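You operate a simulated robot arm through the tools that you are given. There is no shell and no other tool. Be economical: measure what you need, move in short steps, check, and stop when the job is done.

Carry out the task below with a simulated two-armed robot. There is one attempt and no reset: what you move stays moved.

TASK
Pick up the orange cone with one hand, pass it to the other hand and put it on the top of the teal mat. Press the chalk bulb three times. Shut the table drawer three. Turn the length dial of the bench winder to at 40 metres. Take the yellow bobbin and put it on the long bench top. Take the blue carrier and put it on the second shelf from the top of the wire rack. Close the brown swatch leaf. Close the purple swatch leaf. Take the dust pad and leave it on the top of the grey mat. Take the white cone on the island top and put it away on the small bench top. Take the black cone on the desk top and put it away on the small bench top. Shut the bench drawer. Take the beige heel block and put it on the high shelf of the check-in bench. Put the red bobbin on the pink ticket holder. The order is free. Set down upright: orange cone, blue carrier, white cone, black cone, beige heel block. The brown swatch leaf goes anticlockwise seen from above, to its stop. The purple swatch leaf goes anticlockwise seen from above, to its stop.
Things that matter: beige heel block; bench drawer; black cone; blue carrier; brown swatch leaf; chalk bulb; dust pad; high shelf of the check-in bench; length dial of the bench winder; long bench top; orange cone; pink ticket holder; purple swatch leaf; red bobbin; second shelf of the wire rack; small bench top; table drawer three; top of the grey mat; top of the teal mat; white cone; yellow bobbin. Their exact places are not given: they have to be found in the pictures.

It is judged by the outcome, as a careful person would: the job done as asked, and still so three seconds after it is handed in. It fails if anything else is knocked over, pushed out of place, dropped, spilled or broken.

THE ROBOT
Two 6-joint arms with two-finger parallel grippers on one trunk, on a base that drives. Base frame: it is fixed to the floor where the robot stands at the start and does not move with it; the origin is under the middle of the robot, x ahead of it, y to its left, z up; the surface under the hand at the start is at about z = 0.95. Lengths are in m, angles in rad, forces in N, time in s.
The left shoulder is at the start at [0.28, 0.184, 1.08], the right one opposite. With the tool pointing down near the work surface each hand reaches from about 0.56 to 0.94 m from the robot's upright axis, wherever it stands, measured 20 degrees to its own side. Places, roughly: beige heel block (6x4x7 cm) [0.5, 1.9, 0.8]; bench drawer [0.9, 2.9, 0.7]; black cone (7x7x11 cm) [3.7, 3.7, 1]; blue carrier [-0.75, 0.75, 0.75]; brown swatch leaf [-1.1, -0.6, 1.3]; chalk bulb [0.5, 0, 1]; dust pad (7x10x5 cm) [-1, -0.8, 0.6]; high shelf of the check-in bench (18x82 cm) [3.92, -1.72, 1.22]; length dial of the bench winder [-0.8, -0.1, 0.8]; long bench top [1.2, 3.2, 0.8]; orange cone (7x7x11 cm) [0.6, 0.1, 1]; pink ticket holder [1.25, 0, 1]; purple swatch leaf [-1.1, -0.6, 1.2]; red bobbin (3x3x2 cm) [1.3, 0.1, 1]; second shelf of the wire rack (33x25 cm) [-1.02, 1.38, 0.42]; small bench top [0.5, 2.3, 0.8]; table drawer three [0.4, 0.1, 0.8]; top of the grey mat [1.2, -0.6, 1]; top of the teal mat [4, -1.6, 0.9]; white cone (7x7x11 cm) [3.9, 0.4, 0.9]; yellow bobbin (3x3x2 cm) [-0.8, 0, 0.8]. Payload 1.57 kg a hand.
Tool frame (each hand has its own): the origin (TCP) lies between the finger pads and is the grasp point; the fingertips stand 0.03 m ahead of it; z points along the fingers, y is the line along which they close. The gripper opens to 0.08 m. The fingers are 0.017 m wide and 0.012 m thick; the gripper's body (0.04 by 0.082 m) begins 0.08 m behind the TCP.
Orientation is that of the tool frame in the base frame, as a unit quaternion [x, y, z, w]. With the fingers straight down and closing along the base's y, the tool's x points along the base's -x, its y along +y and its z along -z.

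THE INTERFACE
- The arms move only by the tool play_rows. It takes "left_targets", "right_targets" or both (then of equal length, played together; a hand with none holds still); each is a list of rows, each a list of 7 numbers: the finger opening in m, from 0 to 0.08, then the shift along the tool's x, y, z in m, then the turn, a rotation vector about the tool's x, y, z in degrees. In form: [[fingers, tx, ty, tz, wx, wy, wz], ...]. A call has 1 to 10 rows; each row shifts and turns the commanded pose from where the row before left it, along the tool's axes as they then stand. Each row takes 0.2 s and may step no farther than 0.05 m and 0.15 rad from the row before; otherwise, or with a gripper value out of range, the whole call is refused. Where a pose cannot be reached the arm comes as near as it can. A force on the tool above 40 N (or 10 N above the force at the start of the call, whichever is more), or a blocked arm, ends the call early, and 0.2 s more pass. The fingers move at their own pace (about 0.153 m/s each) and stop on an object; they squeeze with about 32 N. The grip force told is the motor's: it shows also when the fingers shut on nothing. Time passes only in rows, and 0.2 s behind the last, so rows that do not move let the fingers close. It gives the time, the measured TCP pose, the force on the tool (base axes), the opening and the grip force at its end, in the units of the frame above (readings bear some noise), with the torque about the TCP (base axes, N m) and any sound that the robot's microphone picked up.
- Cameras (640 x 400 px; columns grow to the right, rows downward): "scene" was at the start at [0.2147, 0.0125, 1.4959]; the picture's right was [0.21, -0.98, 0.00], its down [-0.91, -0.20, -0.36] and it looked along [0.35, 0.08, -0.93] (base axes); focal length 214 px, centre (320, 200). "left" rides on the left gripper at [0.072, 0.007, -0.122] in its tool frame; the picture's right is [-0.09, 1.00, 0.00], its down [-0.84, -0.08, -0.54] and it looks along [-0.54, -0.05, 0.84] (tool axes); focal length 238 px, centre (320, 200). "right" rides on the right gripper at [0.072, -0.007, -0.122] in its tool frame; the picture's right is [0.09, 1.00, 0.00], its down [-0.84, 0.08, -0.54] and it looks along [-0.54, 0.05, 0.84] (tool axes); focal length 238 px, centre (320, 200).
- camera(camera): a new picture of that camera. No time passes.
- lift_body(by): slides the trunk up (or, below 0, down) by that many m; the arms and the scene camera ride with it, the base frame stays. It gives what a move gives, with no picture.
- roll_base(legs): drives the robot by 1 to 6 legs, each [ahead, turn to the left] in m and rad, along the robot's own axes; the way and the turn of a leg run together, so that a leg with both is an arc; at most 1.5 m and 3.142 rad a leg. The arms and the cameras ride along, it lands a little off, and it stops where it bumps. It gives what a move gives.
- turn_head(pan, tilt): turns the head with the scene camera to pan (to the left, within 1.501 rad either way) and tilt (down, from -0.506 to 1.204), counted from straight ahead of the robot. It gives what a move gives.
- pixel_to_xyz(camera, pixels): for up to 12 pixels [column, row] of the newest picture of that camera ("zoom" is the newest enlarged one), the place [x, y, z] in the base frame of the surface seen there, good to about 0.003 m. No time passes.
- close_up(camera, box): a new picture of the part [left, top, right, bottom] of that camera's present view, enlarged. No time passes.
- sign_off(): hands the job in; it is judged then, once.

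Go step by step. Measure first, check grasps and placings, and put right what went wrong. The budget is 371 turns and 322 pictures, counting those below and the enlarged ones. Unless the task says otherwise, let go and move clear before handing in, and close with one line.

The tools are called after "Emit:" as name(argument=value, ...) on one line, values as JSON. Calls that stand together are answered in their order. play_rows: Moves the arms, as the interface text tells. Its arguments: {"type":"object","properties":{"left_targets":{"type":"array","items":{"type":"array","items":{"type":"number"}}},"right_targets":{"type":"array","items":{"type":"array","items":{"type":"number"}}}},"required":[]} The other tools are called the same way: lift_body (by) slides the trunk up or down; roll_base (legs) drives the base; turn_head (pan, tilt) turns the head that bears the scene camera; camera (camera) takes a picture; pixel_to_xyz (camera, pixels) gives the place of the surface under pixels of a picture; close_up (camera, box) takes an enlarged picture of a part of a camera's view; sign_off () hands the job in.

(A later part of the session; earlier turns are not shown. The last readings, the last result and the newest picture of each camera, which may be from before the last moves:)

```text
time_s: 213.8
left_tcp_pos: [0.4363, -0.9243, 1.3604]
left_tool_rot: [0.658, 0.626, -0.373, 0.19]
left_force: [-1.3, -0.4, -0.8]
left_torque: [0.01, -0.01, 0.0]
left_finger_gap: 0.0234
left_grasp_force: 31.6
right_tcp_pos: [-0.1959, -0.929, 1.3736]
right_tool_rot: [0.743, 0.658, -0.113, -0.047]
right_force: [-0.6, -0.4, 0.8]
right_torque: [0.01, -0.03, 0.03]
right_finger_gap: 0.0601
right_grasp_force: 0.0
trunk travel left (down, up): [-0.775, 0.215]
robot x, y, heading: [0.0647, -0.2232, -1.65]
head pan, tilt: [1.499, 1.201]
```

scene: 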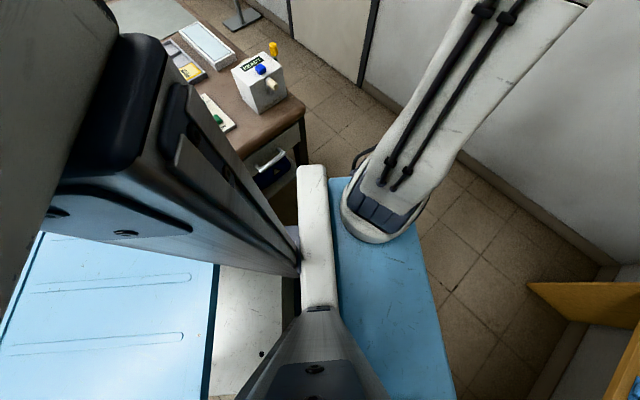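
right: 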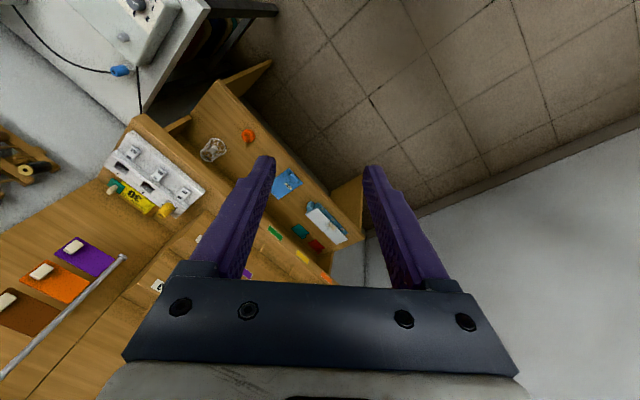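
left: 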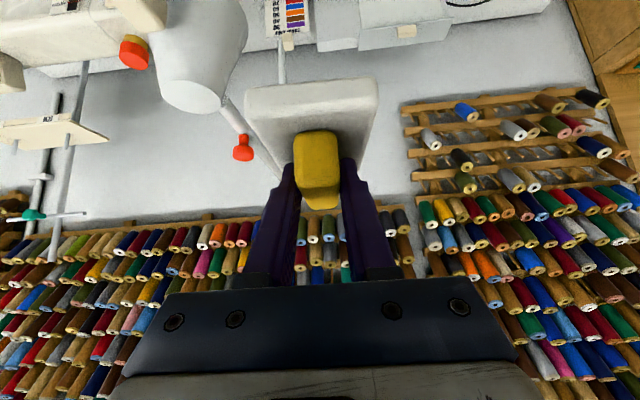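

Freed. I'll route away from the table: forward to the right, then around to face the desk from x≈-0.1.

Emit:
roll_base(legs=[[0, -0.25], [0.35, 0], [0, -2.65], [0.38, 0], [0, 1.25]])

Emit:
turn_head(pan=-0.1, tilt=0.8)

Emit:
camera(camera="scene")

```text
time_s: 228.3
left_tcp_pos: [-0.836, -0.5217, 1.3607]
left_tool_rot: [0.907, -0.037, -0.396, -0.136]
left_force: [0.1, 0.6, 0.0]
left_torque: [-0.02, 0.0, -0.01]
left_finger_gap: 0.0235
left_grasp_force: 31.6
right_tcp_pos: [-0.8201, 0.1127, 1.3723]
right_tool_rot: [0.989, -0.078, -0.045, -0.115]
right_force: [-0.6, 1.0, -0.2]
right_torque: [0.02, 0.02, -0.02]
right_finger_gap: 0.0596
right_grasp_force: 0.0
trunk travel left (down, up): [-0.775, 0.215]
robot x, y, heading: [-0.1182, -0.1747, 3.025]
head pan, tilt: [1.499, 1.201]
```

```text
time_s: 230.0
left_tcp_pos: [-0.8364, -0.5222, 1.3608]
left_tool_rot: [0.907, -0.038, -0.396, -0.136]
left_force: [0.3, -0.9, -0.9]
left_torque: [-0.04, -0.03, -0.03]
left_finger_gap: 0.0234
left_grasp_force: 31.9
right_tcp_pos: [-0.8212, 0.1113, 1.3718]
right_tool_rot: [0.989, -0.079, -0.045, -0.115]
right_force: [0.2, -0.3, -0.1]
right_torque: [0.01, -0.03, -0.03]
right_finger_gap: 0.0599
right_grasp_force: 0.0
trunk travel left (down, up): [-0.775, 0.215]
robot x, y, heading: [-0.1192, -0.1755, 3.031]
head pan, tilt: [-0.099, 0.799]
```

```text
218 pictures are left
```

scene: 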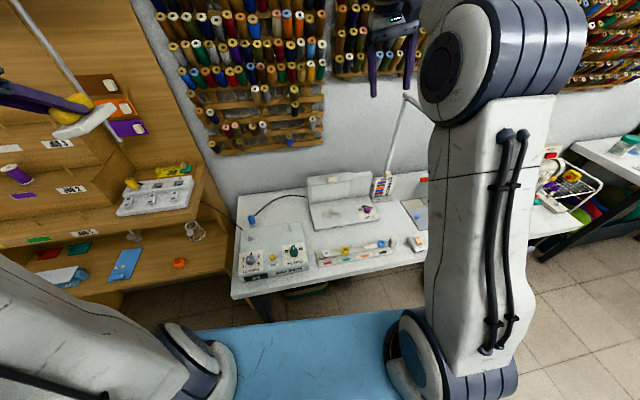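

I'm positioned at (-0.119,-0.175). I'll level the right hand and measure the yellow bobbin.

Emit:
play_rows(right_targets=[[0.06, 0, 0, 0, -6.4, 3.1, 0], [0.06, 0, 0, 0, -6.4, 3.1, 0]])

Emit:
close_up(camera="scene", box=[300, 225, 428, 285])

Emit:
camera(camera="right")

```text
time_s: 230.6
left_tcp_pos: [-0.8368, -0.5212, 1.3612]
left_tool_rot: [0.907, -0.038, -0.396, -0.136]
left_force: [-0.2, 0.1, -1.4]
left_torque: [0.0, -0.03, 0.01]
left_finger_gap: 0.0237
left_grasp_force: 32.4
right_tcp_pos: [-0.8199, 0.1111, 1.3723]
right_tool_rot: [0.997, -0.078, 0.0, 0.0]
right_force: [0.3, 0.1, 0.5]
right_torque: [-0.01, 0.05, 0.02]
right_finger_gap: 0.0597
right_grasp_force: 0.0
trunk travel left (down, up): [-0.775, 0.215]
robot x, y, heading: [-0.1183, -0.1739, 3.031]
head pan, tilt: [-0.099, 0.799]
```

```text
5.00 times, centred on (364, 255) of scene
```

zoom: 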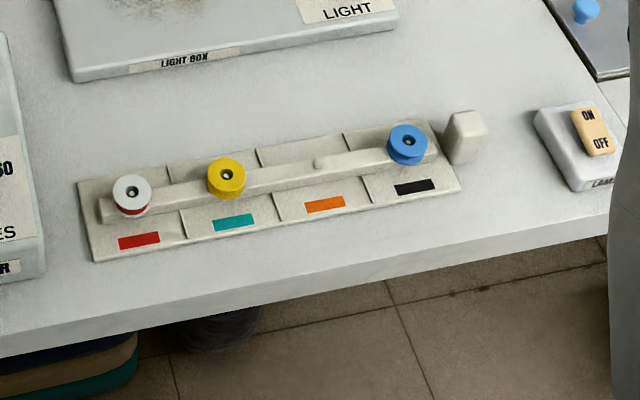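

```text
216 pictures are left
```

right: 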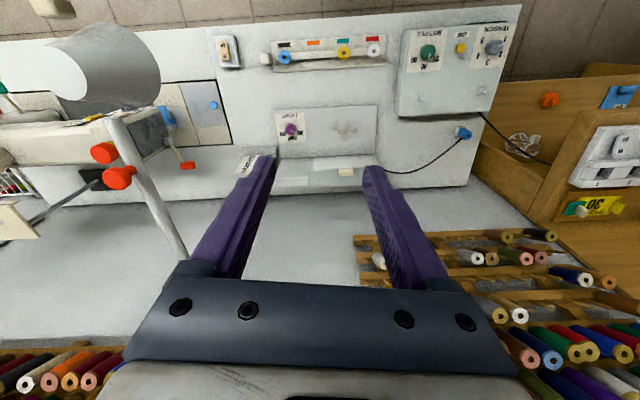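

Emit:
pixel_to_xyz(camera="zoom", pixels=[[227, 166], [213, 172], [241, 172], [227, 185], [226, 194], [320, 162], [132, 185], [406, 138], [226, 205], [345, 160]])

```text
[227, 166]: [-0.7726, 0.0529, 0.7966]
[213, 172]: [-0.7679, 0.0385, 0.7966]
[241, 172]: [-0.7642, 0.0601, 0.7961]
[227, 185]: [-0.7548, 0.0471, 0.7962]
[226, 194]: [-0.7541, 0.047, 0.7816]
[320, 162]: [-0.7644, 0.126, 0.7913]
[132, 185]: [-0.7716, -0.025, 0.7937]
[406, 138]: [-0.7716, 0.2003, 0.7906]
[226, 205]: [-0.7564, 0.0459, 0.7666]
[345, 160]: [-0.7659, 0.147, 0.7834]
```

The yellow bobbin centre is (-0.765,0.0495), top 0.7965, on a peg. I'll move above it and descend partway.

Emit:
play_rows(right_targets=[[0.05, 0.032, 0.026, 0.02, 0, 0, 0], [0.05, 0.032, 0.026, 0.02, 0, 0, 0], [0.05, 0, 0, 0.048, 0, 0, 0], [0.05, 0, 0, 0.048, 0, 0, 0], [0.05, 0, 0, 0.048, 0, 0, 0], [0.05, 0, 0, 0.048, 0, 0, 0], [0.05, 0, 0, 0.048, 0, 0, 0], [0.05, 0, 0, 0.048, 0, 0, 0], [0.05, 0, 0, 0.048, 0, 0, 0], [0.05, 0, 0, 0.048, 0, 0, 0]])

Emit:
close_up(camera="right", box=[220, 60, 420, 185])

```text
time_s: 232.8
left_tcp_pos: [-0.8357, -0.5208, 1.361]
left_tool_rot: [0.907, -0.038, -0.396, -0.136]
left_force: [-0.2, 0.0, -0.6]
left_torque: [-0.02, 0.03, 0.0]
left_finger_gap: 0.0236
left_grasp_force: 32.5
right_tcp_pos: [-0.7639, 0.051, 0.9489]
right_tool_rot: [0.997, -0.078, 0.0, 0.001]
right_force: [0.7, 0.0, -0.6]
right_torque: [0.0, 0.03, 0.02]
right_finger_gap: 0.0501
right_grasp_force: 0.0
trunk travel left (down, up): [-0.775, 0.215]
robot x, y, heading: [-0.1213, -0.1762, 3.028]
head pan, tilt: [-0.099, 0.799]
```

```text
3.20 times, centred on (320, 122) of right
```

zoom: 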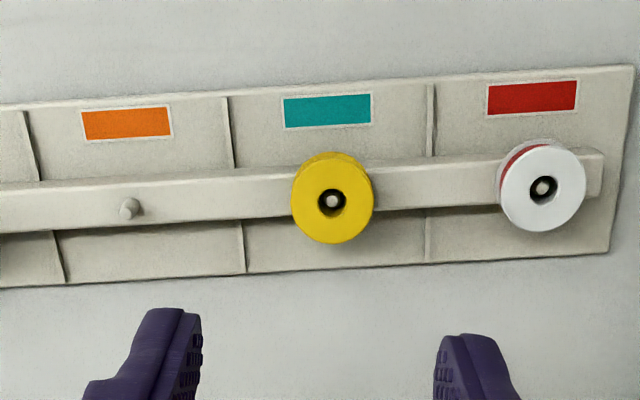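

Emit:
pixel_to_xyz(camera="zoom", pixels=[[300, 205], [364, 205], [332, 172], [332, 235], [310, 205], [355, 205]])

```text
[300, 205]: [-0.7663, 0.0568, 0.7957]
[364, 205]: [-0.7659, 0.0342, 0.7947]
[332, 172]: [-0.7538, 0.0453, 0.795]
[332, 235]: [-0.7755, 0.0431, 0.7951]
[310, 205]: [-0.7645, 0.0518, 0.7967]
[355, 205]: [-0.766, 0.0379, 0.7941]
```

Corrected centre (-0.765,0.045). Descend and grip.

Emit:
play_rows(right_targets=[[0.05, 0, 0.0058, 0.04, 0, 0, 0], [0.05, 0, 0, 0.04, 0, 0, 0], [0.05, 0, 0, 0.035, 0, 0, 0], [0.05, 0, 0, 0.02, 0, 0, 0], [0.015, 0, 0, 0, 0, 0, 0], [0.015, 0, 0, 0, 0, 0, 0]])

Emit:
camera(camera="right")

```text
time_s: 234.2
left_tcp_pos: [-0.8368, -0.5215, 1.3604]
left_tool_rot: [0.907, -0.038, -0.396, -0.136]
left_force: [0.0, 0.5, -0.6]
left_torque: [-0.02, -0.01, 0.0]
left_finger_gap: 0.0233
left_grasp_force: 32.0
right_tcp_pos: [-0.7652, 0.0453, 0.8146]
right_tool_rot: [0.997, -0.077, -0.001, 0.001]
right_force: [0.9, 0.4, 0.4]
right_torque: [0.02, 0.01, -0.01]
right_finger_gap: 0.0253
right_grasp_force: 32.2
trunk travel left (down, up): [-0.775, 0.215]
robot x, y, heading: [-0.1221, -0.1788, 3.028]
head pan, tilt: [-0.099, 0.799]
```

```text
214 pictures are left
```

right: 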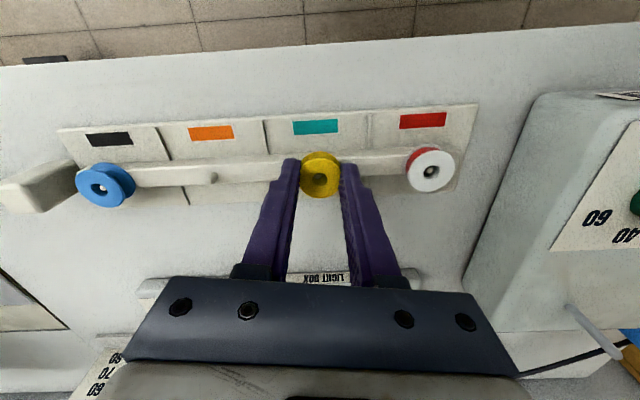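

Gripped (gap 0.0253). Lifting straight up.

Emit:
play_rows(right_targets=[[0.015, 0, 0, -0.02, 0, 0, 0], [0.015, 0, 0, -0.03, 0, 0, 0], [0.015, 0, 0, -0.045, 0, 0, 0], [0.015, 0, 0, -0.045, 0, 0, 0], [0.015, 0, 0, -0.045, 0, 0, 0], [0.015, 0, 0, -0.045, 0, 0, 0], [0.015, 0, 0, -0.045, 0, 0, 0], [0.015, 0, 0, -0.045, 0, 0, 0], [0.015, 0, 0, -0.045, 0, 0, 0], [0.015, 0, 0, -0.045, 0, 0, 0]])

Emit:
camera(camera="right")

```text
time_s: 236.4
left_tcp_pos: [-0.8367, -0.5212, 1.361]
left_tool_rot: [0.907, -0.038, -0.396, -0.137]
left_force: [-0.5, 0.5, -0.9]
left_torque: [-0.01, 0.01, 0.03]
left_finger_gap: 0.0236
left_grasp_force: 31.5
right_tcp_pos: [-0.7693, 0.0455, 1.2284]
right_tool_rot: [0.997, -0.078, 0.0, 0.0]
right_force: [-0.1, -0.6, 0.3]
right_torque: [0.0, 0.03, 0.0]
right_finger_gap: 0.0252
right_grasp_force: 31.4
trunk travel left (down, up): [-0.775, 0.215]
robot x, y, heading: [-0.1204, -0.1755, 3.028]
head pan, tilt: [-0.099, 0.799]
```

```text
213 pictures are left
```

right: 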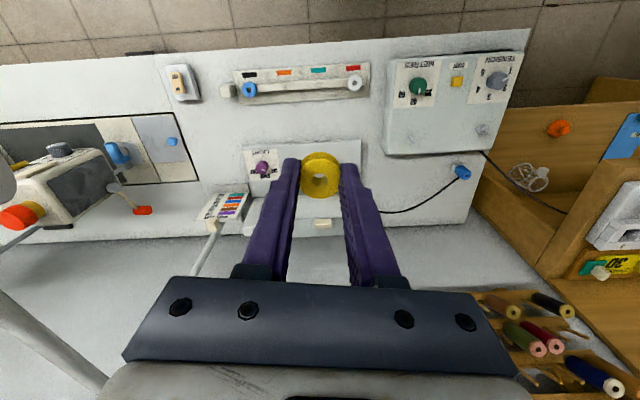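

The bobbin is held. I'll raise the hand, turn to +y and drive up the aisle, then look around.

Emit:
play_rows(right_targets=[[0.015, 0, 0, -0.045, 0, 0, 0], [0.015, 0, 0, -0.045, 0, 0, 0], [0.015, 0, 0, -0.04, 0, 0, 0]], left_targets=[[0.01, -0.02, 0, -0.02, 0, 0, 0], [0.01, -0.02, 0, -0.02, 0, 0, 0], [0.01, -0.02, 0, -0.02, 0, 0, 0]])

Emit:
roll_base(legs=[[0, -1.457], [1.1, 0]])

Emit:
turn_head(pan=0, tilt=0.5)

Emit:
camera(camera="scene")

Emit:
turn_head(pan=-0.7, tilt=0.6)

Emit:
camera(camera="scene")

```text
time_s: 237.2
left_tcp_pos: [-0.8339, -0.5403, 1.4426]
left_tool_rot: [0.907, -0.037, -0.396, -0.137]
left_force: [-0.4, -0.8, -1.2]
left_torque: [0.02, -0.05, -0.03]
left_finger_gap: 0.0236
left_grasp_force: 32.0
right_tcp_pos: [-0.7647, 0.0446, 1.352]
right_tool_rot: [0.997, -0.078, 0.0, 0.001]
right_force: [-0.8, -0.1, -0.5]
right_torque: [0.03, 0.0, 0.01]
right_finger_gap: 0.0251
right_grasp_force: 31.8
trunk travel left (down, up): [-0.775, 0.215]
robot x, y, heading: [-0.1176, -0.1752, 3.027]
head pan, tilt: [-0.099, 0.799]
```

```text
time_s: 246.3
left_tcp_pos: [-0.5908, 1.5897, 1.4428]
left_tool_rot: [0.655, -0.629, -0.206, -0.364]
left_force: [-0.4, -0.4, -1.4]
left_torque: [-0.01, 0.02, 0.0]
left_finger_gap: 0.0233
left_grasp_force: 32.4
right_tcp_pos: [0.0009, 1.5917, 1.3511]
right_tool_rot: [-0.695, 0.719, 0.001, -0.002]
right_force: [-0.2, -0.2, 0.1]
right_torque: [0.02, 0.0, -0.02]
right_finger_gap: 0.0276
right_grasp_force: 32.4
trunk travel left (down, up): [-0.775, 0.215]
robot x, y, heading: [-0.1423, 0.9211, 1.58]
head pan, tilt: [-0.099, 0.799]
```

```text
time_s: 247.2
left_tcp_pos: [-0.5894, 1.5885, 1.4429]
left_tool_rot: [0.655, -0.629, -0.207, -0.364]
left_force: [0.4, -0.8, -0.6]
left_torque: [-0.01, 0.03, 0.01]
left_finger_gap: 0.0235
left_grasp_force: 32.2
right_tcp_pos: [0.0007, 1.5928, 1.3502]
right_tool_rot: [-0.695, 0.719, 0.001, -0.001]
right_force: [0.4, -0.8, 0.3]
right_torque: [0.0, 0.0, 0.0]
right_finger_gap: 0.0275
right_grasp_force: 32.1
trunk travel left (down, up): [-0.775, 0.215]
robot x, y, heading: [-0.1403, 0.9233, 1.578]
head pan, tilt: [0.0, 0.499]
```

```text
212 pictures are left
```

scene: 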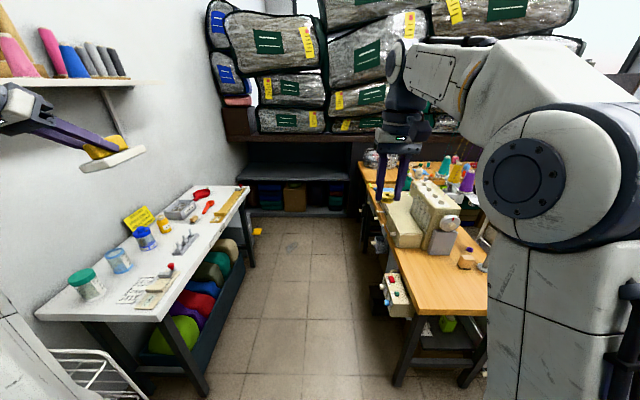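

```text
time_s: 248.2
left_tcp_pos: [-0.5897, 1.5897, 1.4435]
left_tool_rot: [0.655, -0.629, -0.206, -0.364]
left_force: [0.0, -1.6, 0.4]
left_torque: [0.02, 0.0, 0.03]
left_finger_gap: 0.0234
left_grasp_force: 31.5
right_tcp_pos: [-0.0003, 1.5923, 1.3511]
right_tool_rot: [-0.695, 0.719, 0.0, -0.001]
right_force: [-0.7, 0.4, 0.8]
right_torque: [0.0, -0.01, -0.01]
right_finger_gap: 0.0274
right_grasp_force: 32.0
trunk travel left (down, up): [-0.775, 0.215]
robot x, y, heading: [-0.1429, 0.9215, 1.584]
head pan, tilt: [-0.7, 0.6]
```

```text
211 pictures are left
```

scene: 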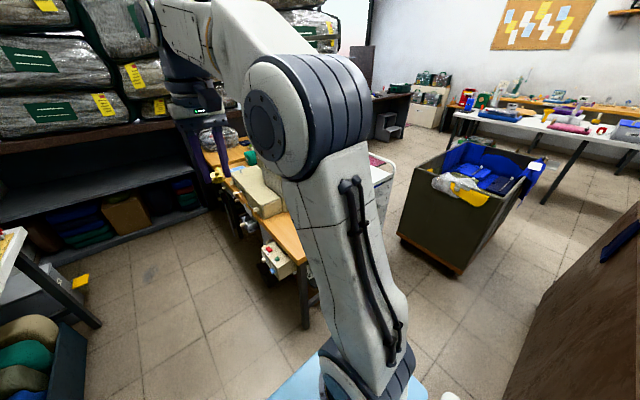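

Emit:
turn_head(pan=-0.15, tilt=0.45)

Emit:
camera(camera="scene")

Emit:
close_up(camera="scene", box=[290, 140, 490, 330])

Emit:
camera(camera="right")

```text
time_s: 249.2
left_tcp_pos: [-0.5887, 1.5899, 1.4429]
left_tool_rot: [0.654, -0.63, -0.206, -0.365]
left_force: [0.1, 0.3, -0.5]
left_torque: [0.01, 0.04, 0.01]
left_finger_gap: 0.0234
left_grasp_force: 32.5
right_tcp_pos: [0.0016, 1.5917, 1.3502]
right_tool_rot: [-0.695, 0.719, 0.001, -0.001]
right_force: [0.0, 1.0, 0.0]
right_torque: [-0.01, -0.03, 0.0]
right_finger_gap: 0.0276
right_grasp_force: 32.2
trunk travel left (down, up): [-0.775, 0.215]
robot x, y, heading: [-0.1388, 0.921, 1.582]
head pan, tilt: [-0.15, 0.45]
```

```text
210 pictures are left
```

scene: 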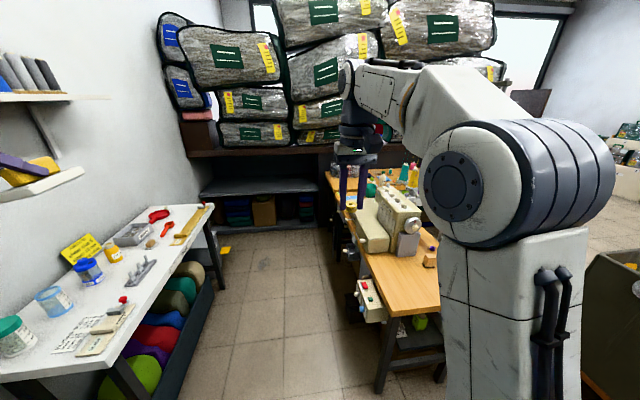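

```text
2.11 times, centred on (390, 235) of scene
```

zoom: 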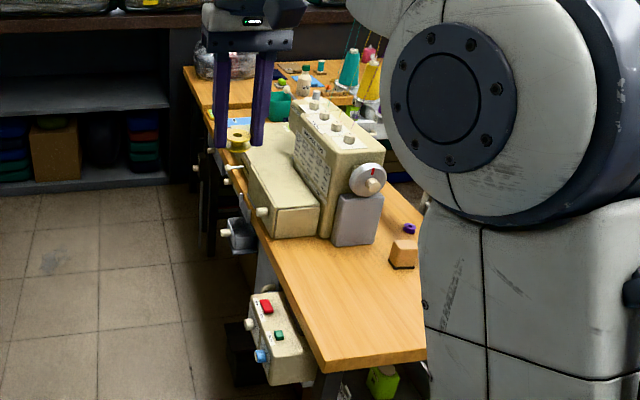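

```text
208 pictures are left
```

right: 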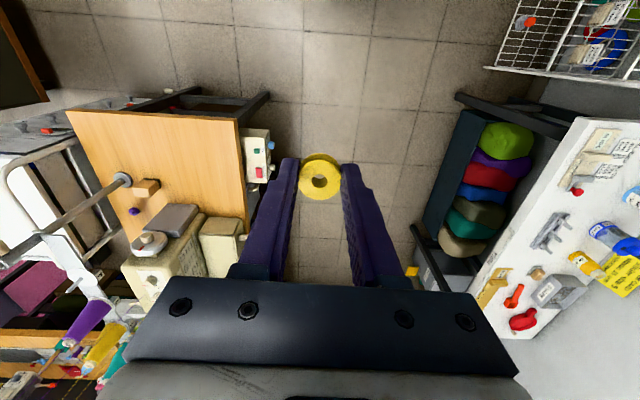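

Emit:
pixel_to_xyz(camera="zoom", pixels=[[402, 248], [400, 262], [330, 360], [420, 355], [240, 230], [205, 110], [350, 95], [300, 75], [410, 228], [385, 200], [300, 225], [270, 330]])

Emit:
close_up(camera="right", box=[0, 80, 260, 400])

```text
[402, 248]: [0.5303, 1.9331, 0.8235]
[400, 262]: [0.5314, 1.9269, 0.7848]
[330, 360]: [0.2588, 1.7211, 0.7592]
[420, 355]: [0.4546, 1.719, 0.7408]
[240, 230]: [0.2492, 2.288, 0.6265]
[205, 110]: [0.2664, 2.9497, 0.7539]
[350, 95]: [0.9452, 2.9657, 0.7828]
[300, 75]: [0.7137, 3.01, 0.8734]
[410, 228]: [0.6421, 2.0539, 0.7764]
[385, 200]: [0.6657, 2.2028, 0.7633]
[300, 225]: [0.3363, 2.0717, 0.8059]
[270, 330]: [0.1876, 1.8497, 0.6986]
```

```text
1.25 times, centred on (130, 240) of right
```

zoom: 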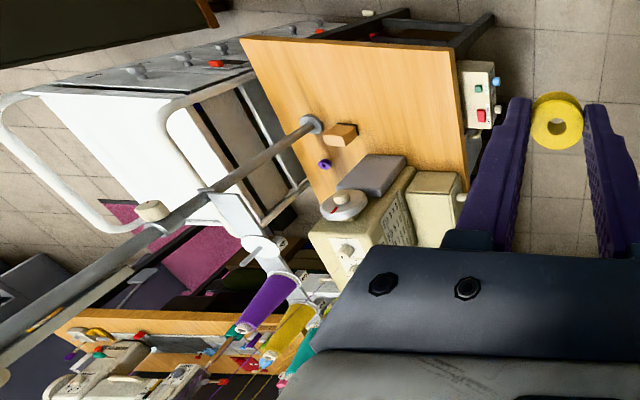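

The heel block is the tan block at about (0.53,1.93), small bench top z≈0.763 (x 0.25–0.7, y 1.72–2.6); the long bench starts at (0.27,2.95). Checking the far shelf distance.

Emit:
pixel_to_xyz(camera="scene", pixels=[[260, 190], [260, 152], [260, 110], [215, 205], [225, 250], [330, 170], [345, 240], [205, 330], [320, 345]])

```text
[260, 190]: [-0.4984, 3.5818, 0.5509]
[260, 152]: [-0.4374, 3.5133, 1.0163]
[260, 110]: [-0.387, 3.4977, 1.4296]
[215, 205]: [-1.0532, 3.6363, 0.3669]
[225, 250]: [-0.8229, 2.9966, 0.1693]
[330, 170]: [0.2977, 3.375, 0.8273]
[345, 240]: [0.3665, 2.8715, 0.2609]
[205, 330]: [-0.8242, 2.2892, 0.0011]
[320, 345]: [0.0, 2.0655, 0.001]
```

I'll drive up the aisle veering slightly left, then turn partly right toward the left end of the long bench.

Emit:
roll_base(legs=[[0, 0.08], [1.5, 0], [0, -0.6]])

Emit:
turn_head(pan=-0.1, tilt=0.8)

Emit:
camera(camera="scene")

Emit:
camera(camera="right")

```text
time_s: 258.7
left_tcp_pos: [-0.3409, 3.208, 1.4436]
left_tool_rot: [-0.472, 0.776, 0.106, 0.406]
left_force: [0.5, 0.7, -1.4]
left_torque: [-0.06, -0.01, -0.04]
left_finger_gap: 0.0232
left_grasp_force: 32.1
right_tcp_pos: [0.1749, 2.9191, 1.3515]
right_tool_rot: [-0.489, 0.872, 0.001, -0.001]
right_force: [0.3, 0.3, 0.0]
right_torque: [0.01, -0.02, 0.02]
right_finger_gap: 0.0276
right_grasp_force: 32.0
trunk travel left (down, up): [-0.775, 0.215]
robot x, y, heading: [-0.2788, 2.4092, 1.064]
head pan, tilt: [-0.15, 0.45]
```

```text
time_s: 259.5
left_tcp_pos: [-0.3413, 3.2081, 1.4425]
left_tool_rot: [-0.472, 0.776, 0.107, 0.405]
left_force: [0.1, 0.5, -0.6]
left_torque: [-0.05, -0.01, 0.0]
left_finger_gap: 0.0234
left_grasp_force: 32.1
right_tcp_pos: [0.1754, 2.9193, 1.3509]
right_tool_rot: [-0.488, 0.873, 0.001, 0.0]
right_force: [-0.3, -0.1, 0.3]
right_torque: [0.0, 0.02, 0.01]
right_finger_gap: 0.0274
right_grasp_force: 31.7
trunk travel left (down, up): [-0.775, 0.215]
robot x, y, heading: [-0.2776, 2.4052, 1.061]
head pan, tilt: [-0.099, 0.799]
```

```text
206 pictures are left
```

scene: 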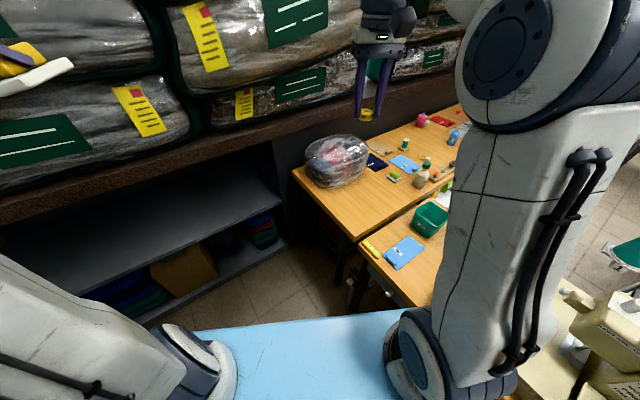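

```text
205 pictures are left
```

right: 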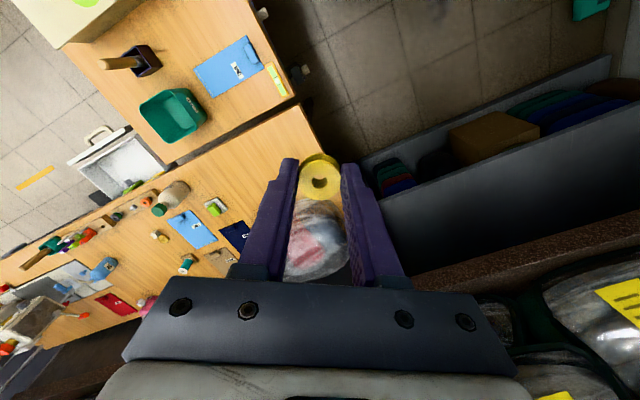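

The long bench begins beyond the seam at scene (360,240)–(440,180); there's free surface near (345,205). Measuring.

Emit:
pixel_to_xyz(camera="scene", pixels=[[357, 240], [300, 172], [345, 210], [370, 205], [440, 185], [405, 200], [385, 190], [362, 242], [372, 250], [330, 165], [395, 178], [470, 165]])

Emit:
pixel_to_xyz(camera="right", pixels=[[297, 105], [285, 125], [230, 180], [200, 165], [130, 160], [100, 165], [130, 190], [150, 150], [110, 135], [320, 145], [250, 210]])

```text
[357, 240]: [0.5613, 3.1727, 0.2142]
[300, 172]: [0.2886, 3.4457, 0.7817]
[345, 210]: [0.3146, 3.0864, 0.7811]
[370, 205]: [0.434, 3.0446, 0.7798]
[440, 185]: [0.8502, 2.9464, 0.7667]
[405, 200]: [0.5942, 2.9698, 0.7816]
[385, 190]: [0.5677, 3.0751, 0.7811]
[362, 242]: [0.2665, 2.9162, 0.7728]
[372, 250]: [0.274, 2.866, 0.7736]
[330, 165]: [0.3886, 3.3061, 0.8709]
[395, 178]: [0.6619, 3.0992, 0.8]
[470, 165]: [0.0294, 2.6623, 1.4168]
```

```text
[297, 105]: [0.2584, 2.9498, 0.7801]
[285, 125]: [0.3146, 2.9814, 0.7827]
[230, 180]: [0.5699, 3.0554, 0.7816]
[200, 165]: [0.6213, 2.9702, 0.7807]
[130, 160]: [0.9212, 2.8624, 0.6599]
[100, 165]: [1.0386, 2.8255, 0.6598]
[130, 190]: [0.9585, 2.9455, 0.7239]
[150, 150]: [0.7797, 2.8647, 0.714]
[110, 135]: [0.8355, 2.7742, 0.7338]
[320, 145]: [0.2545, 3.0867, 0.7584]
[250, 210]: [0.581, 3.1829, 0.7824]
```

Long bench top z=0.781, edges x=0.255 and y=2.94. I'll place the bobbin at about (0.34,3.015).

Emit:
play_rows(right_targets=[[0.015, -0.042, -0.0225, 0.005, 0, 0, 0], [0.015, -0.042, -0.0225, 0.005, 0, 0, 0], [0.015, -0.042, -0.0225, 0.005, 0, 0, 0], [0.015, -0.042, -0.0225, 0.005, 0, 0, 0], [0.015, 0, 0, 0.048, 0, 0, 0], [0.015, 0, 0, 0.048, 0, 0, 0], [0.015, 0, 0, 0.048, 0, 0, 0], [0.015, 0, 0, 0.048, 0, 0, 0], [0.015, 0, 0, 0.048, 0, 0, 0], [0.015, 0, 0, 0.048, 0, 0, 0]])

Emit:
camera(camera="right")

```text
time_s: 261.7
left_tcp_pos: [-0.3405, 3.2066, 1.4442]
left_tool_rot: [-0.472, 0.776, 0.106, 0.405]
left_force: [0.6, 0.0, -0.4]
left_torque: [0.04, 0.01, -0.01]
left_finger_gap: 0.0233
left_grasp_force: 32.0
right_tcp_pos: [0.309, 2.9853, 1.0186]
right_tool_rot: [-0.489, 0.872, 0.0, 0.0]
right_force: [-0.7, -0.5, 0.1]
right_torque: [0.02, 0.02, -0.01]
right_finger_gap: 0.0276
right_grasp_force: 32.1
right hand out of reach, approached as far as the arm can: row 3, 4
trunk travel left (down, up): [-0.775, 0.215]
robot x, y, heading: [-0.2828, 2.4079, 1.066]
head pan, tilt: [-0.099, 0.799]
```

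```text
204 pictures are left
```

right: 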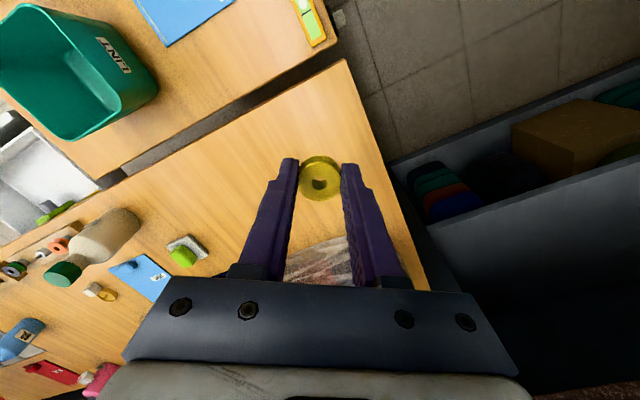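

Emit:
play_rows(right_targets=[[0.015, -0.041, -0.01, 0.02, 0, 0, 0], [0.015, 0, 0, 0.045, 0, 0, 0], [0.015, 0, 0, 0.045, 0, 0, 0], [0.015, 0, 0, 0.04, 0, 0, 0], [0.015, 0, 0, 0.03, 0, 0, 0], [0.015, 0, 0, 0.01, 0, 0, 0]])

Emit:
camera(camera="right")

```text
time_s: 263.1
left_tcp_pos: [-0.3421, 3.208, 1.4421]
left_tool_rot: [-0.472, 0.776, 0.107, 0.405]
left_force: [0.3, 0.2, -0.7]
left_torque: [0.0, -0.03, -0.04]
left_finger_gap: 0.0235
left_grasp_force: 31.9
right_tcp_pos: [0.3415, 3.015, 0.83]
right_tool_rot: [-0.488, 0.873, 0.0, 0.0]
right_force: [-0.6, 0.5, -0.7]
right_torque: [-0.03, 0.01, -0.01]
right_finger_gap: 0.0274
right_grasp_force: 32.5
trunk travel left (down, up): [-0.775, 0.215]
robot x, y, heading: [-0.2811, 2.4064, 1.067]
head pan, tilt: [-0.099, 0.799]
```

```text
203 pictures are left
```

right: 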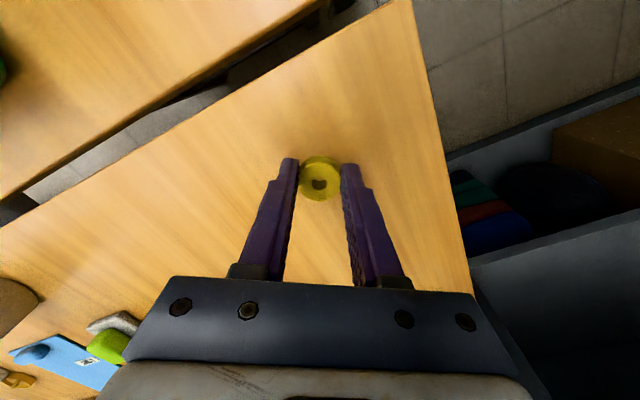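

Clear bench surface under the bobbin. Lowering to contact, then opening.

Emit:
play_rows(right_targets=[[0.015, 0, 0, 0.006, 0, 0, 0], [0.015, 0, 0, 0.004, 0, 0, 0], [0.015, 0, 0, 0.004, 0, 0, 0]])

```text
time_s: 263.9
left_tcp_pos: [-0.3415, 3.2071, 1.4436]
left_tool_rot: [-0.472, 0.776, 0.106, 0.405]
left_force: [0.2, 0.1, -0.9]
left_torque: [-0.02, 0.01, 0.0]
left_finger_gap: 0.0235
left_grasp_force: 31.7
right_tcp_pos: [0.3414, 3.0156, 0.8161]
right_tool_rot: [-0.489, 0.873, 0.001, 0.0]
right_force: [0.4, -0.3, -0.5]
right_torque: [-0.02, 0.0, -0.02]
right_finger_gap: 0.0277
right_grasp_force: 31.5
trunk travel left (down, up): [-0.775, 0.215]
robot x, y, heading: [-0.2834, 2.4085, 1.062]
head pan, tilt: [-0.099, 0.799]
```

Emit:
play_rows(right_targets=[[0.015, 0, 0, 0.002, 0, 0, 0], [0.015, 0, 0, 0.002, 0, 0, 0]])

```text
time_s: 264.5
left_tcp_pos: [-0.3407, 3.2069, 1.4433]
left_tool_rot: [-0.473, 0.775, 0.107, 0.404]
left_force: [-0.4, -0.3, -1.5]
left_torque: [-0.01, -0.01, 0.01]
left_finger_gap: 0.0235
left_grasp_force: 32.0
right_tcp_pos: [0.341, 3.0154, 0.8126]
right_tool_rot: [-0.488, 0.873, 0.0, -0.001]
right_force: [-0.5, -0.3, 0.6]
right_torque: [-0.01, 0.0, -0.02]
right_finger_gap: 0.0276
right_grasp_force: 32.0
trunk travel left (down, up): [-0.775, 0.215]
robot x, y, heading: [-0.2799, 2.4064, 1.068]
head pan, tilt: [-0.099, 0.799]
```

Tips are ~2 mm above the bench. Opening and rising.

Emit:
play_rows(right_targets=[[0.04, 0, 0, 0, 0, 0, 0], [0.05, 0, 0, 0, 0, 0, 0], [0.05, 0, 0, -0.04, 0, 0, 0], [0.05, 0, 0, -0.045, 0, 0, 0]])

Emit:
camera(camera="right")

```text
time_s: 265.5
left_tcp_pos: [-0.3416, 3.2082, 1.4423]
left_tool_rot: [-0.474, 0.775, 0.108, 0.404]
left_force: [-0.6, 0.0, -1.7]
left_torque: [-0.05, 0.01, 0.0]
left_finger_gap: 0.0233
left_grasp_force: 32.0
right_tcp_pos: [0.3409, 3.0132, 0.8966]
right_tool_rot: [-0.488, 0.873, 0.0, -0.001]
right_force: [0.2, 1.0, -0.9]
right_torque: [-0.01, 0.03, 0.01]
right_finger_gap: 0.05
right_grasp_force: 0.0
trunk travel left (down, up): [-0.775, 0.215]
robot x, y, heading: [-0.2762, 2.4085, 1.069]
head pan, tilt: [-0.099, 0.799]
```

```text
202 pictures are left
```

right: 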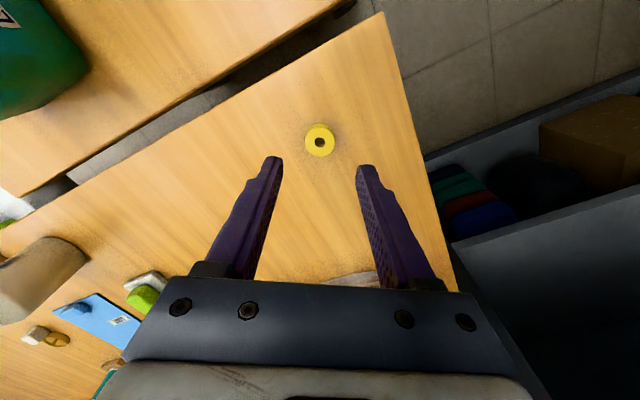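

The bobbin lies flat on the long bench. Next I'll take the pad around: raise the right hand, straighten, reverse down the aisle, then face +x to see the route.

Emit:
play_rows(right_targets=[[0.06, 0.01, 0.01, -0.045, 0, 0, 0], [0.06, 0.01, 0.01, -0.045, 0, 0, 0], [0.06, 0.01, 0.01, -0.045, 0, 0, 0], [0.06, 0.01, 0.01, -0.045, 0, 0, 0], [0.06, 0.01, 0.01, -0.045, 0, 0, 0], [0.06, 0.01, 0.01, -0.045, 0, 0, 0], [0.06, 0.01, 0.01, -0.045, 0, 0, 0], [0.06, 0.01, 0.01, -0.045, 0, 0, 0], [0.06, 0.01, 0.01, -0.045, 0, 0, 0], [0.06, 0.02, 0.02, -0.03, 0, 0, 0]])

Emit:
roll_base(legs=[[0, 0.58], [-1.25, 0]])

Emit:
turn_head(pan=-1.4, tilt=0.5)

Emit:
camera(camera="scene")

```text
time_s: 267.7
left_tcp_pos: [-0.3411, 3.2086, 1.4425]
left_tool_rot: [-0.472, 0.776, 0.107, 0.405]
left_force: [0.1, 0.2, -1.3]
left_torque: [-0.02, 0.06, 0.03]
left_finger_gap: 0.0231
left_grasp_force: 32.3
right_tcp_pos: [0.1859, 2.9784, 1.3346]
right_tool_rot: [-0.489, 0.873, 0.001, -0.001]
right_force: [0.2, -0.3, -0.7]
right_torque: [-0.01, 0.01, 0.01]
right_finger_gap: 0.0602
right_grasp_force: 0.2
trunk travel left (down, up): [-0.775, 0.215]
robot x, y, heading: [-0.2758, 2.4055, 1.063]
head pan, tilt: [-0.099, 0.799]
```

```text
time_s: 275.7
left_tcp_pos: [-0.6819, 1.7848, 1.4429]
left_tool_rot: [0.676, -0.606, -0.218, -0.357]
left_force: [0.4, 0.0, -0.6]
left_torque: [-0.03, 0.0, 0.0]
left_finger_gap: 0.0233
left_grasp_force: 31.4
right_tcp_pos: [-0.1154, 1.8836, 1.3337]
right_tool_rot: [0.72, -0.694, 0.0, 0.001]
right_force: [-1.1, 0.1, -0.2]
right_torque: [0.03, 0.01, -0.04]
right_finger_gap: 0.06
right_grasp_force: 0.1
trunk travel left (down, up): [-0.775, 0.215]
robot x, y, heading: [-0.1867, 1.1503, 1.656]
head pan, tilt: [-0.099, 0.799]
```

```text
time_s: 277.1
left_tcp_pos: [-0.6802, 1.7829, 1.4436]
left_tool_rot: [0.676, -0.606, -0.22, -0.357]
left_force: [0.0, -0.3, -0.8]
left_torque: [0.0, 0.03, 0.0]
left_finger_gap: 0.0234
left_grasp_force: 31.9
right_tcp_pos: [-0.1142, 1.8841, 1.3343]
right_tool_rot: [0.719, -0.694, -0.001, 0.0]
right_force: [1.0, -0.2, -0.2]
right_torque: [0.05, -0.02, -0.02]
right_finger_gap: 0.0598
right_grasp_force: 0.0
trunk travel left (down, up): [-0.775, 0.215]
robot x, y, heading: [-0.1865, 1.1518, 1.65]
head pan, tilt: [-1.4, 0.499]
```

```text
201 pictures are left
```

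scene: 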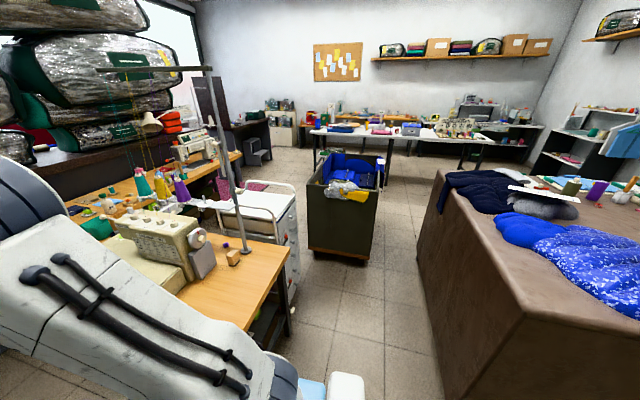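

Great overview. I'll measure key obstacles: table's left side, the olive bin, the bench and trolley.

Emit:
pixel_to_xyz(camera="scene", pixels=[[440, 170], [520, 310], [420, 250], [310, 250], [372, 262], [385, 160], [322, 185], [290, 285], [300, 200], [250, 262], [320, 140], [480, 150]])

Emit:
close_up(camera="scene", box=[180, 80, 560, 280])

```text
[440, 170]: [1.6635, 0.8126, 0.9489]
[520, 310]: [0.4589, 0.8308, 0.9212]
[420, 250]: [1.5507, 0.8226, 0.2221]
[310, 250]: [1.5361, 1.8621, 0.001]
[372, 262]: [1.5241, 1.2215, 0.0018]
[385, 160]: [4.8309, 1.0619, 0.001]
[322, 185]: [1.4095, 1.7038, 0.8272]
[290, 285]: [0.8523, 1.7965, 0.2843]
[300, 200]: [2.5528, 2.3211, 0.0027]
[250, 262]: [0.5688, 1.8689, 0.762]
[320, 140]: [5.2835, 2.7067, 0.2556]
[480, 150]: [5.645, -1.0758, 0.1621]
```

```text
1.68 times, centred on (370, 180) of scene
```

zoom: 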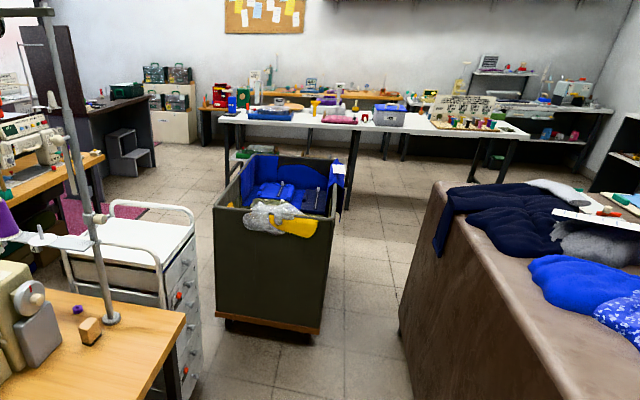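

Emit:
pixel_to_xyz(camera="zoom", pixels=[[195, 380], [200, 330], [110, 205], [190, 215], [160, 280], [215, 205], [325, 335], [230, 320], [335, 215], [250, 158], [330, 165], [90, 190]])

```text
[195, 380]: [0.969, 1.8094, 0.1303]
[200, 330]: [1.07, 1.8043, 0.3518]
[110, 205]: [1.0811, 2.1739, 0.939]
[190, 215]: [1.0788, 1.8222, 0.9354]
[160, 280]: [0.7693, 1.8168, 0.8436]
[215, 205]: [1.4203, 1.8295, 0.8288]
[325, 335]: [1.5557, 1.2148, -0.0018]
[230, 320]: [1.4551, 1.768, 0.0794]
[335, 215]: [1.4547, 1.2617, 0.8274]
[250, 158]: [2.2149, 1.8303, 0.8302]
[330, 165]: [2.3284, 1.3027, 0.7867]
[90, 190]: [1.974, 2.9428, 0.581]
```

The south gaps by the bin are too narrow (~0.4 m), so I'll later go around by the south wall. First the heel block: I'll check the pole beside it.

Emit:
pixel_to_xyz(camera="zoom", pixels=[[110, 318], [100, 260], [92, 200], [75, 120], [55, 40], [88, 328], [92, 340], [78, 310], [60, 150], [30, 245], [15, 280]])

```text
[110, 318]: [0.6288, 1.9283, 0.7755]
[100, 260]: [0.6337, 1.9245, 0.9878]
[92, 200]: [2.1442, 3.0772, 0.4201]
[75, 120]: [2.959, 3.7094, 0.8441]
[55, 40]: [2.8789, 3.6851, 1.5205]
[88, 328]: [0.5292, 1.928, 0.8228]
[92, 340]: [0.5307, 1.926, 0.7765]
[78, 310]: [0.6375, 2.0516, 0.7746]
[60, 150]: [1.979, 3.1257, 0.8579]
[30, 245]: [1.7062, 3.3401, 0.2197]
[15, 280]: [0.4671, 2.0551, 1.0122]
```

The pole stands at (0.63,1.925), 10 cm from the block at (0.53,1.93). I'll approach from the south-west without sweeping the hand past the pole.

Emit:
roll_base(legs=[[0, -1.02], [0.25, 0], [0, 0.59]])

Emit:
turn_head(pan=-0.2, tilt=0.8)

Emit:
camera(camera="scene")

Emit:
camera(camera="right")

```text
time_s: 283.2
left_tcp_pos: [-0.1246, 2.0815, 1.4429]
left_tool_rot: [-0.512, 0.75, 0.128, 0.399]
left_force: [0.5, -0.2, -0.6]
left_torque: [0.0, 0.01, -0.02]
left_finger_gap: 0.0236
left_grasp_force: 32.2
right_tcp_pos: [0.4241, 1.9092, 1.3349]
right_tool_rot: [-0.534, 0.845, 0.001, 0.0]
right_force: [0.1, -0.2, -0.4]
right_torque: [0.04, 0.02, 0.0]
right_finger_gap: 0.0599
right_grasp_force: 0.1
trunk travel left (down, up): [-0.775, 0.215]
robot x, y, heading: [0.0198, 1.2924, 1.172]
head pan, tilt: [-1.4, 0.499]
```

```text
time_s: 284.6
left_tcp_pos: [-0.1243, 2.0822, 1.4432]
left_tool_rot: [-0.513, 0.749, 0.128, 0.399]
left_force: [0.7, 0.6, -0.3]
left_torque: [-0.03, 0.0, -0.03]
left_finger_gap: 0.0233
left_grasp_force: 32.1
right_tcp_pos: [0.4223, 1.9098, 1.335]
right_tool_rot: [-0.533, 0.846, 0.0, 0.0]
right_force: [0.3, 0.0, 0.1]
right_torque: [-0.01, -0.01, 0.01]
right_finger_gap: 0.0601
right_grasp_force: 0.0
trunk travel left (down, up): [-0.775, 0.215]
robot x, y, heading: [0.0162, 1.2898, 1.173]
head pan, tilt: [-0.201, 0.799]
```

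```text
199 pictures are left
```

scene: 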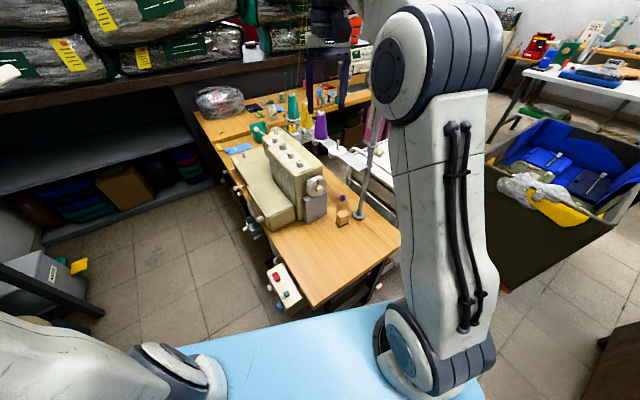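

```text
198 pictures are left
```

right: 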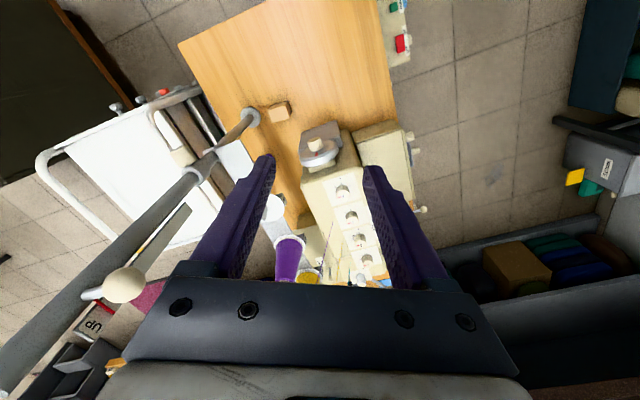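

Emit:
close_up(camera="right", box=[230, 80, 330, 142])

Emit:
pixel_to_xyz(camera="zoom", pixels=[[310, 200], [250, 190], [290, 250], [370, 205], [330, 150], [300, 185], [340, 230], [130, 225], [265, 165]])

Emit:
close_up(camera="scene", box=[300, 170, 400, 240])

```text
6.40 times, centred on (280, 111) of right
```

zoom: 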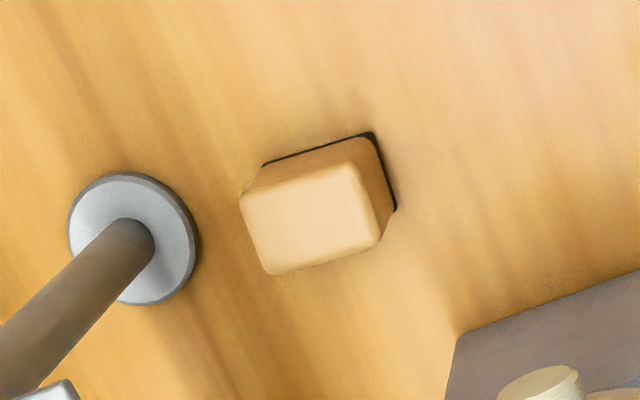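

```text
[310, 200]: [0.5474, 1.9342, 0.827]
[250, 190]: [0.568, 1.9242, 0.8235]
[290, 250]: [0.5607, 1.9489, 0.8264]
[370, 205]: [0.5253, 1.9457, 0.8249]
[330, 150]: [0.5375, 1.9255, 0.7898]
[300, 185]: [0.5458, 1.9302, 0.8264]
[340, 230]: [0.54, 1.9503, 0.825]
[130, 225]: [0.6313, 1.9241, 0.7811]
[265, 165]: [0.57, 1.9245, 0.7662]
```

```text
5.71 times, centred on (350, 205) of scene
```

zoom: 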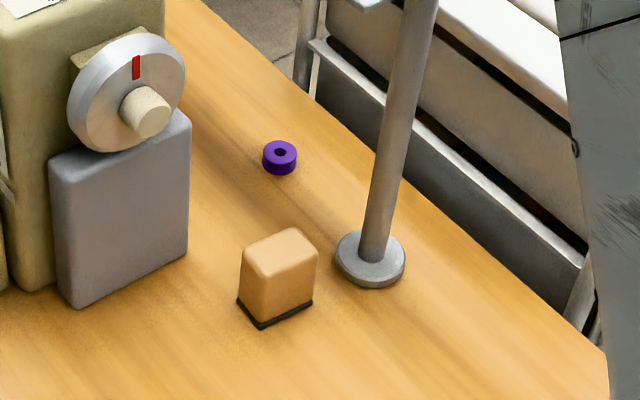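

Emit:
close_up(camera="right", box=[255, 92, 305, 130])

Emit:
pixel_to_xyz(camera="zoom", pixels=[[170, 210], [405, 135], [430, 300], [210, 340], [310, 240], [190, 275], [420, 215], [290, 170], [320, 320]])

```text
10.53 times, centred on (280, 111) of right
```

zoom: 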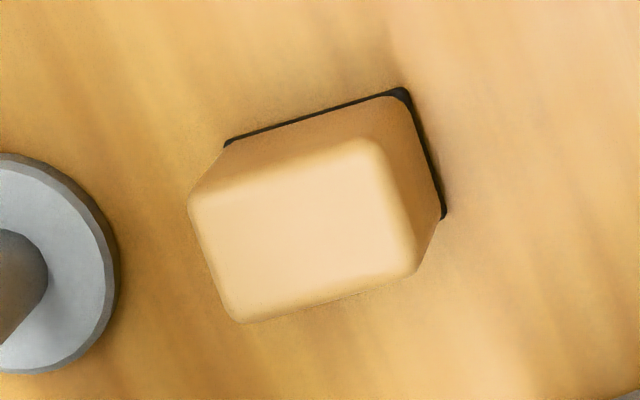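

```text
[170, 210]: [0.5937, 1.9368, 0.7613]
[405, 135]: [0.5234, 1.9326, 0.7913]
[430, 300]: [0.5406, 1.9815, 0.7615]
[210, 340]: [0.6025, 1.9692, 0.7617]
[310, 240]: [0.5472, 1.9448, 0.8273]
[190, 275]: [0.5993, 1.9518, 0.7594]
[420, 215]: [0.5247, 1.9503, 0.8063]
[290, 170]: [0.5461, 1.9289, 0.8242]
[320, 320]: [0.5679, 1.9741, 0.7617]
```

The block's long axis points ~174°, centre ≈(0.547,1.940), top 0.827. I'll align the closing axis with it and descend clear of the pole.

Emit:
play_rows(right_targets=[[0.08, -0.027, -0.0332, 0, 0, 0, 0], [0.08, -0.027, -0.0332, 0, 0, 0, 0], [0.08, -0.027, -0.0332, 0, 0, 0, 0], [0.08, 0, 0, 0.04, 0, 0, -6.5], [0.08, 0, 0, 0.04, 0, 0, -6.5], [0.08, 0, 0, 0.04, 0, 0, -6.4], [0.08, 0, 0, 0.045, 0, 0, 0], [0.08, 0, 0, 0.045, 0, 0, 0], [0.08, 0, 0, 0.045, 0, 0, 0], [0.08, 0, 0, 0.045, 0, 0, 0]])

Emit:
camera(camera="right")

```text
time_s: 285.8
left_tcp_pos: [-0.1251, 2.0833, 1.4429]
left_tool_rot: [-0.513, 0.75, 0.126, 0.399]
left_force: [0.0, 0.4, -1.1]
left_torque: [0.0, 0.02, -0.03]
left_finger_gap: 0.0233
left_grasp_force: 31.9
right_tcp_pos: [0.5439, 1.9238, 1.2689]
right_tool_rot: [-0.606, 0.795, 0.006, 0.019]
right_force: [-3.0, -6.5, 6.1]
right_torque: [0.38, -0.43, -0.31]
right_finger_gap: 0.0796
right_grasp_force: 0.0
right hand out of reach, approached as far as the arm can: row 3
trunk travel left (down, up): [-0.775, 0.215]
robot x, y, heading: [0.0225, 1.2894, 1.169]
head pan, tilt: [-0.201, 0.799]
stopped in row 5 (right hand): the force on the tool passed its limit at 59 N (the readings are from after the stop); the commanded pose is now the measured one
```

```text
194 pictures are left
```

right: 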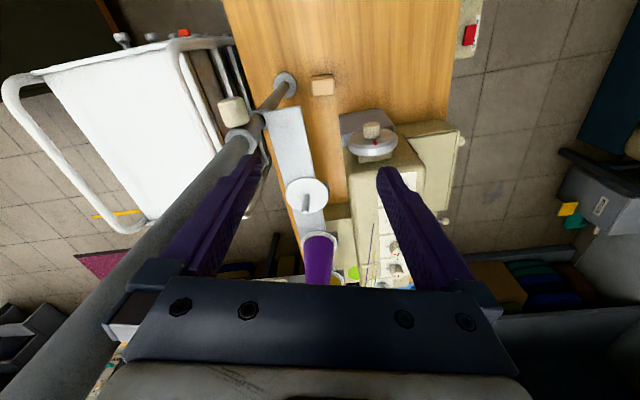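

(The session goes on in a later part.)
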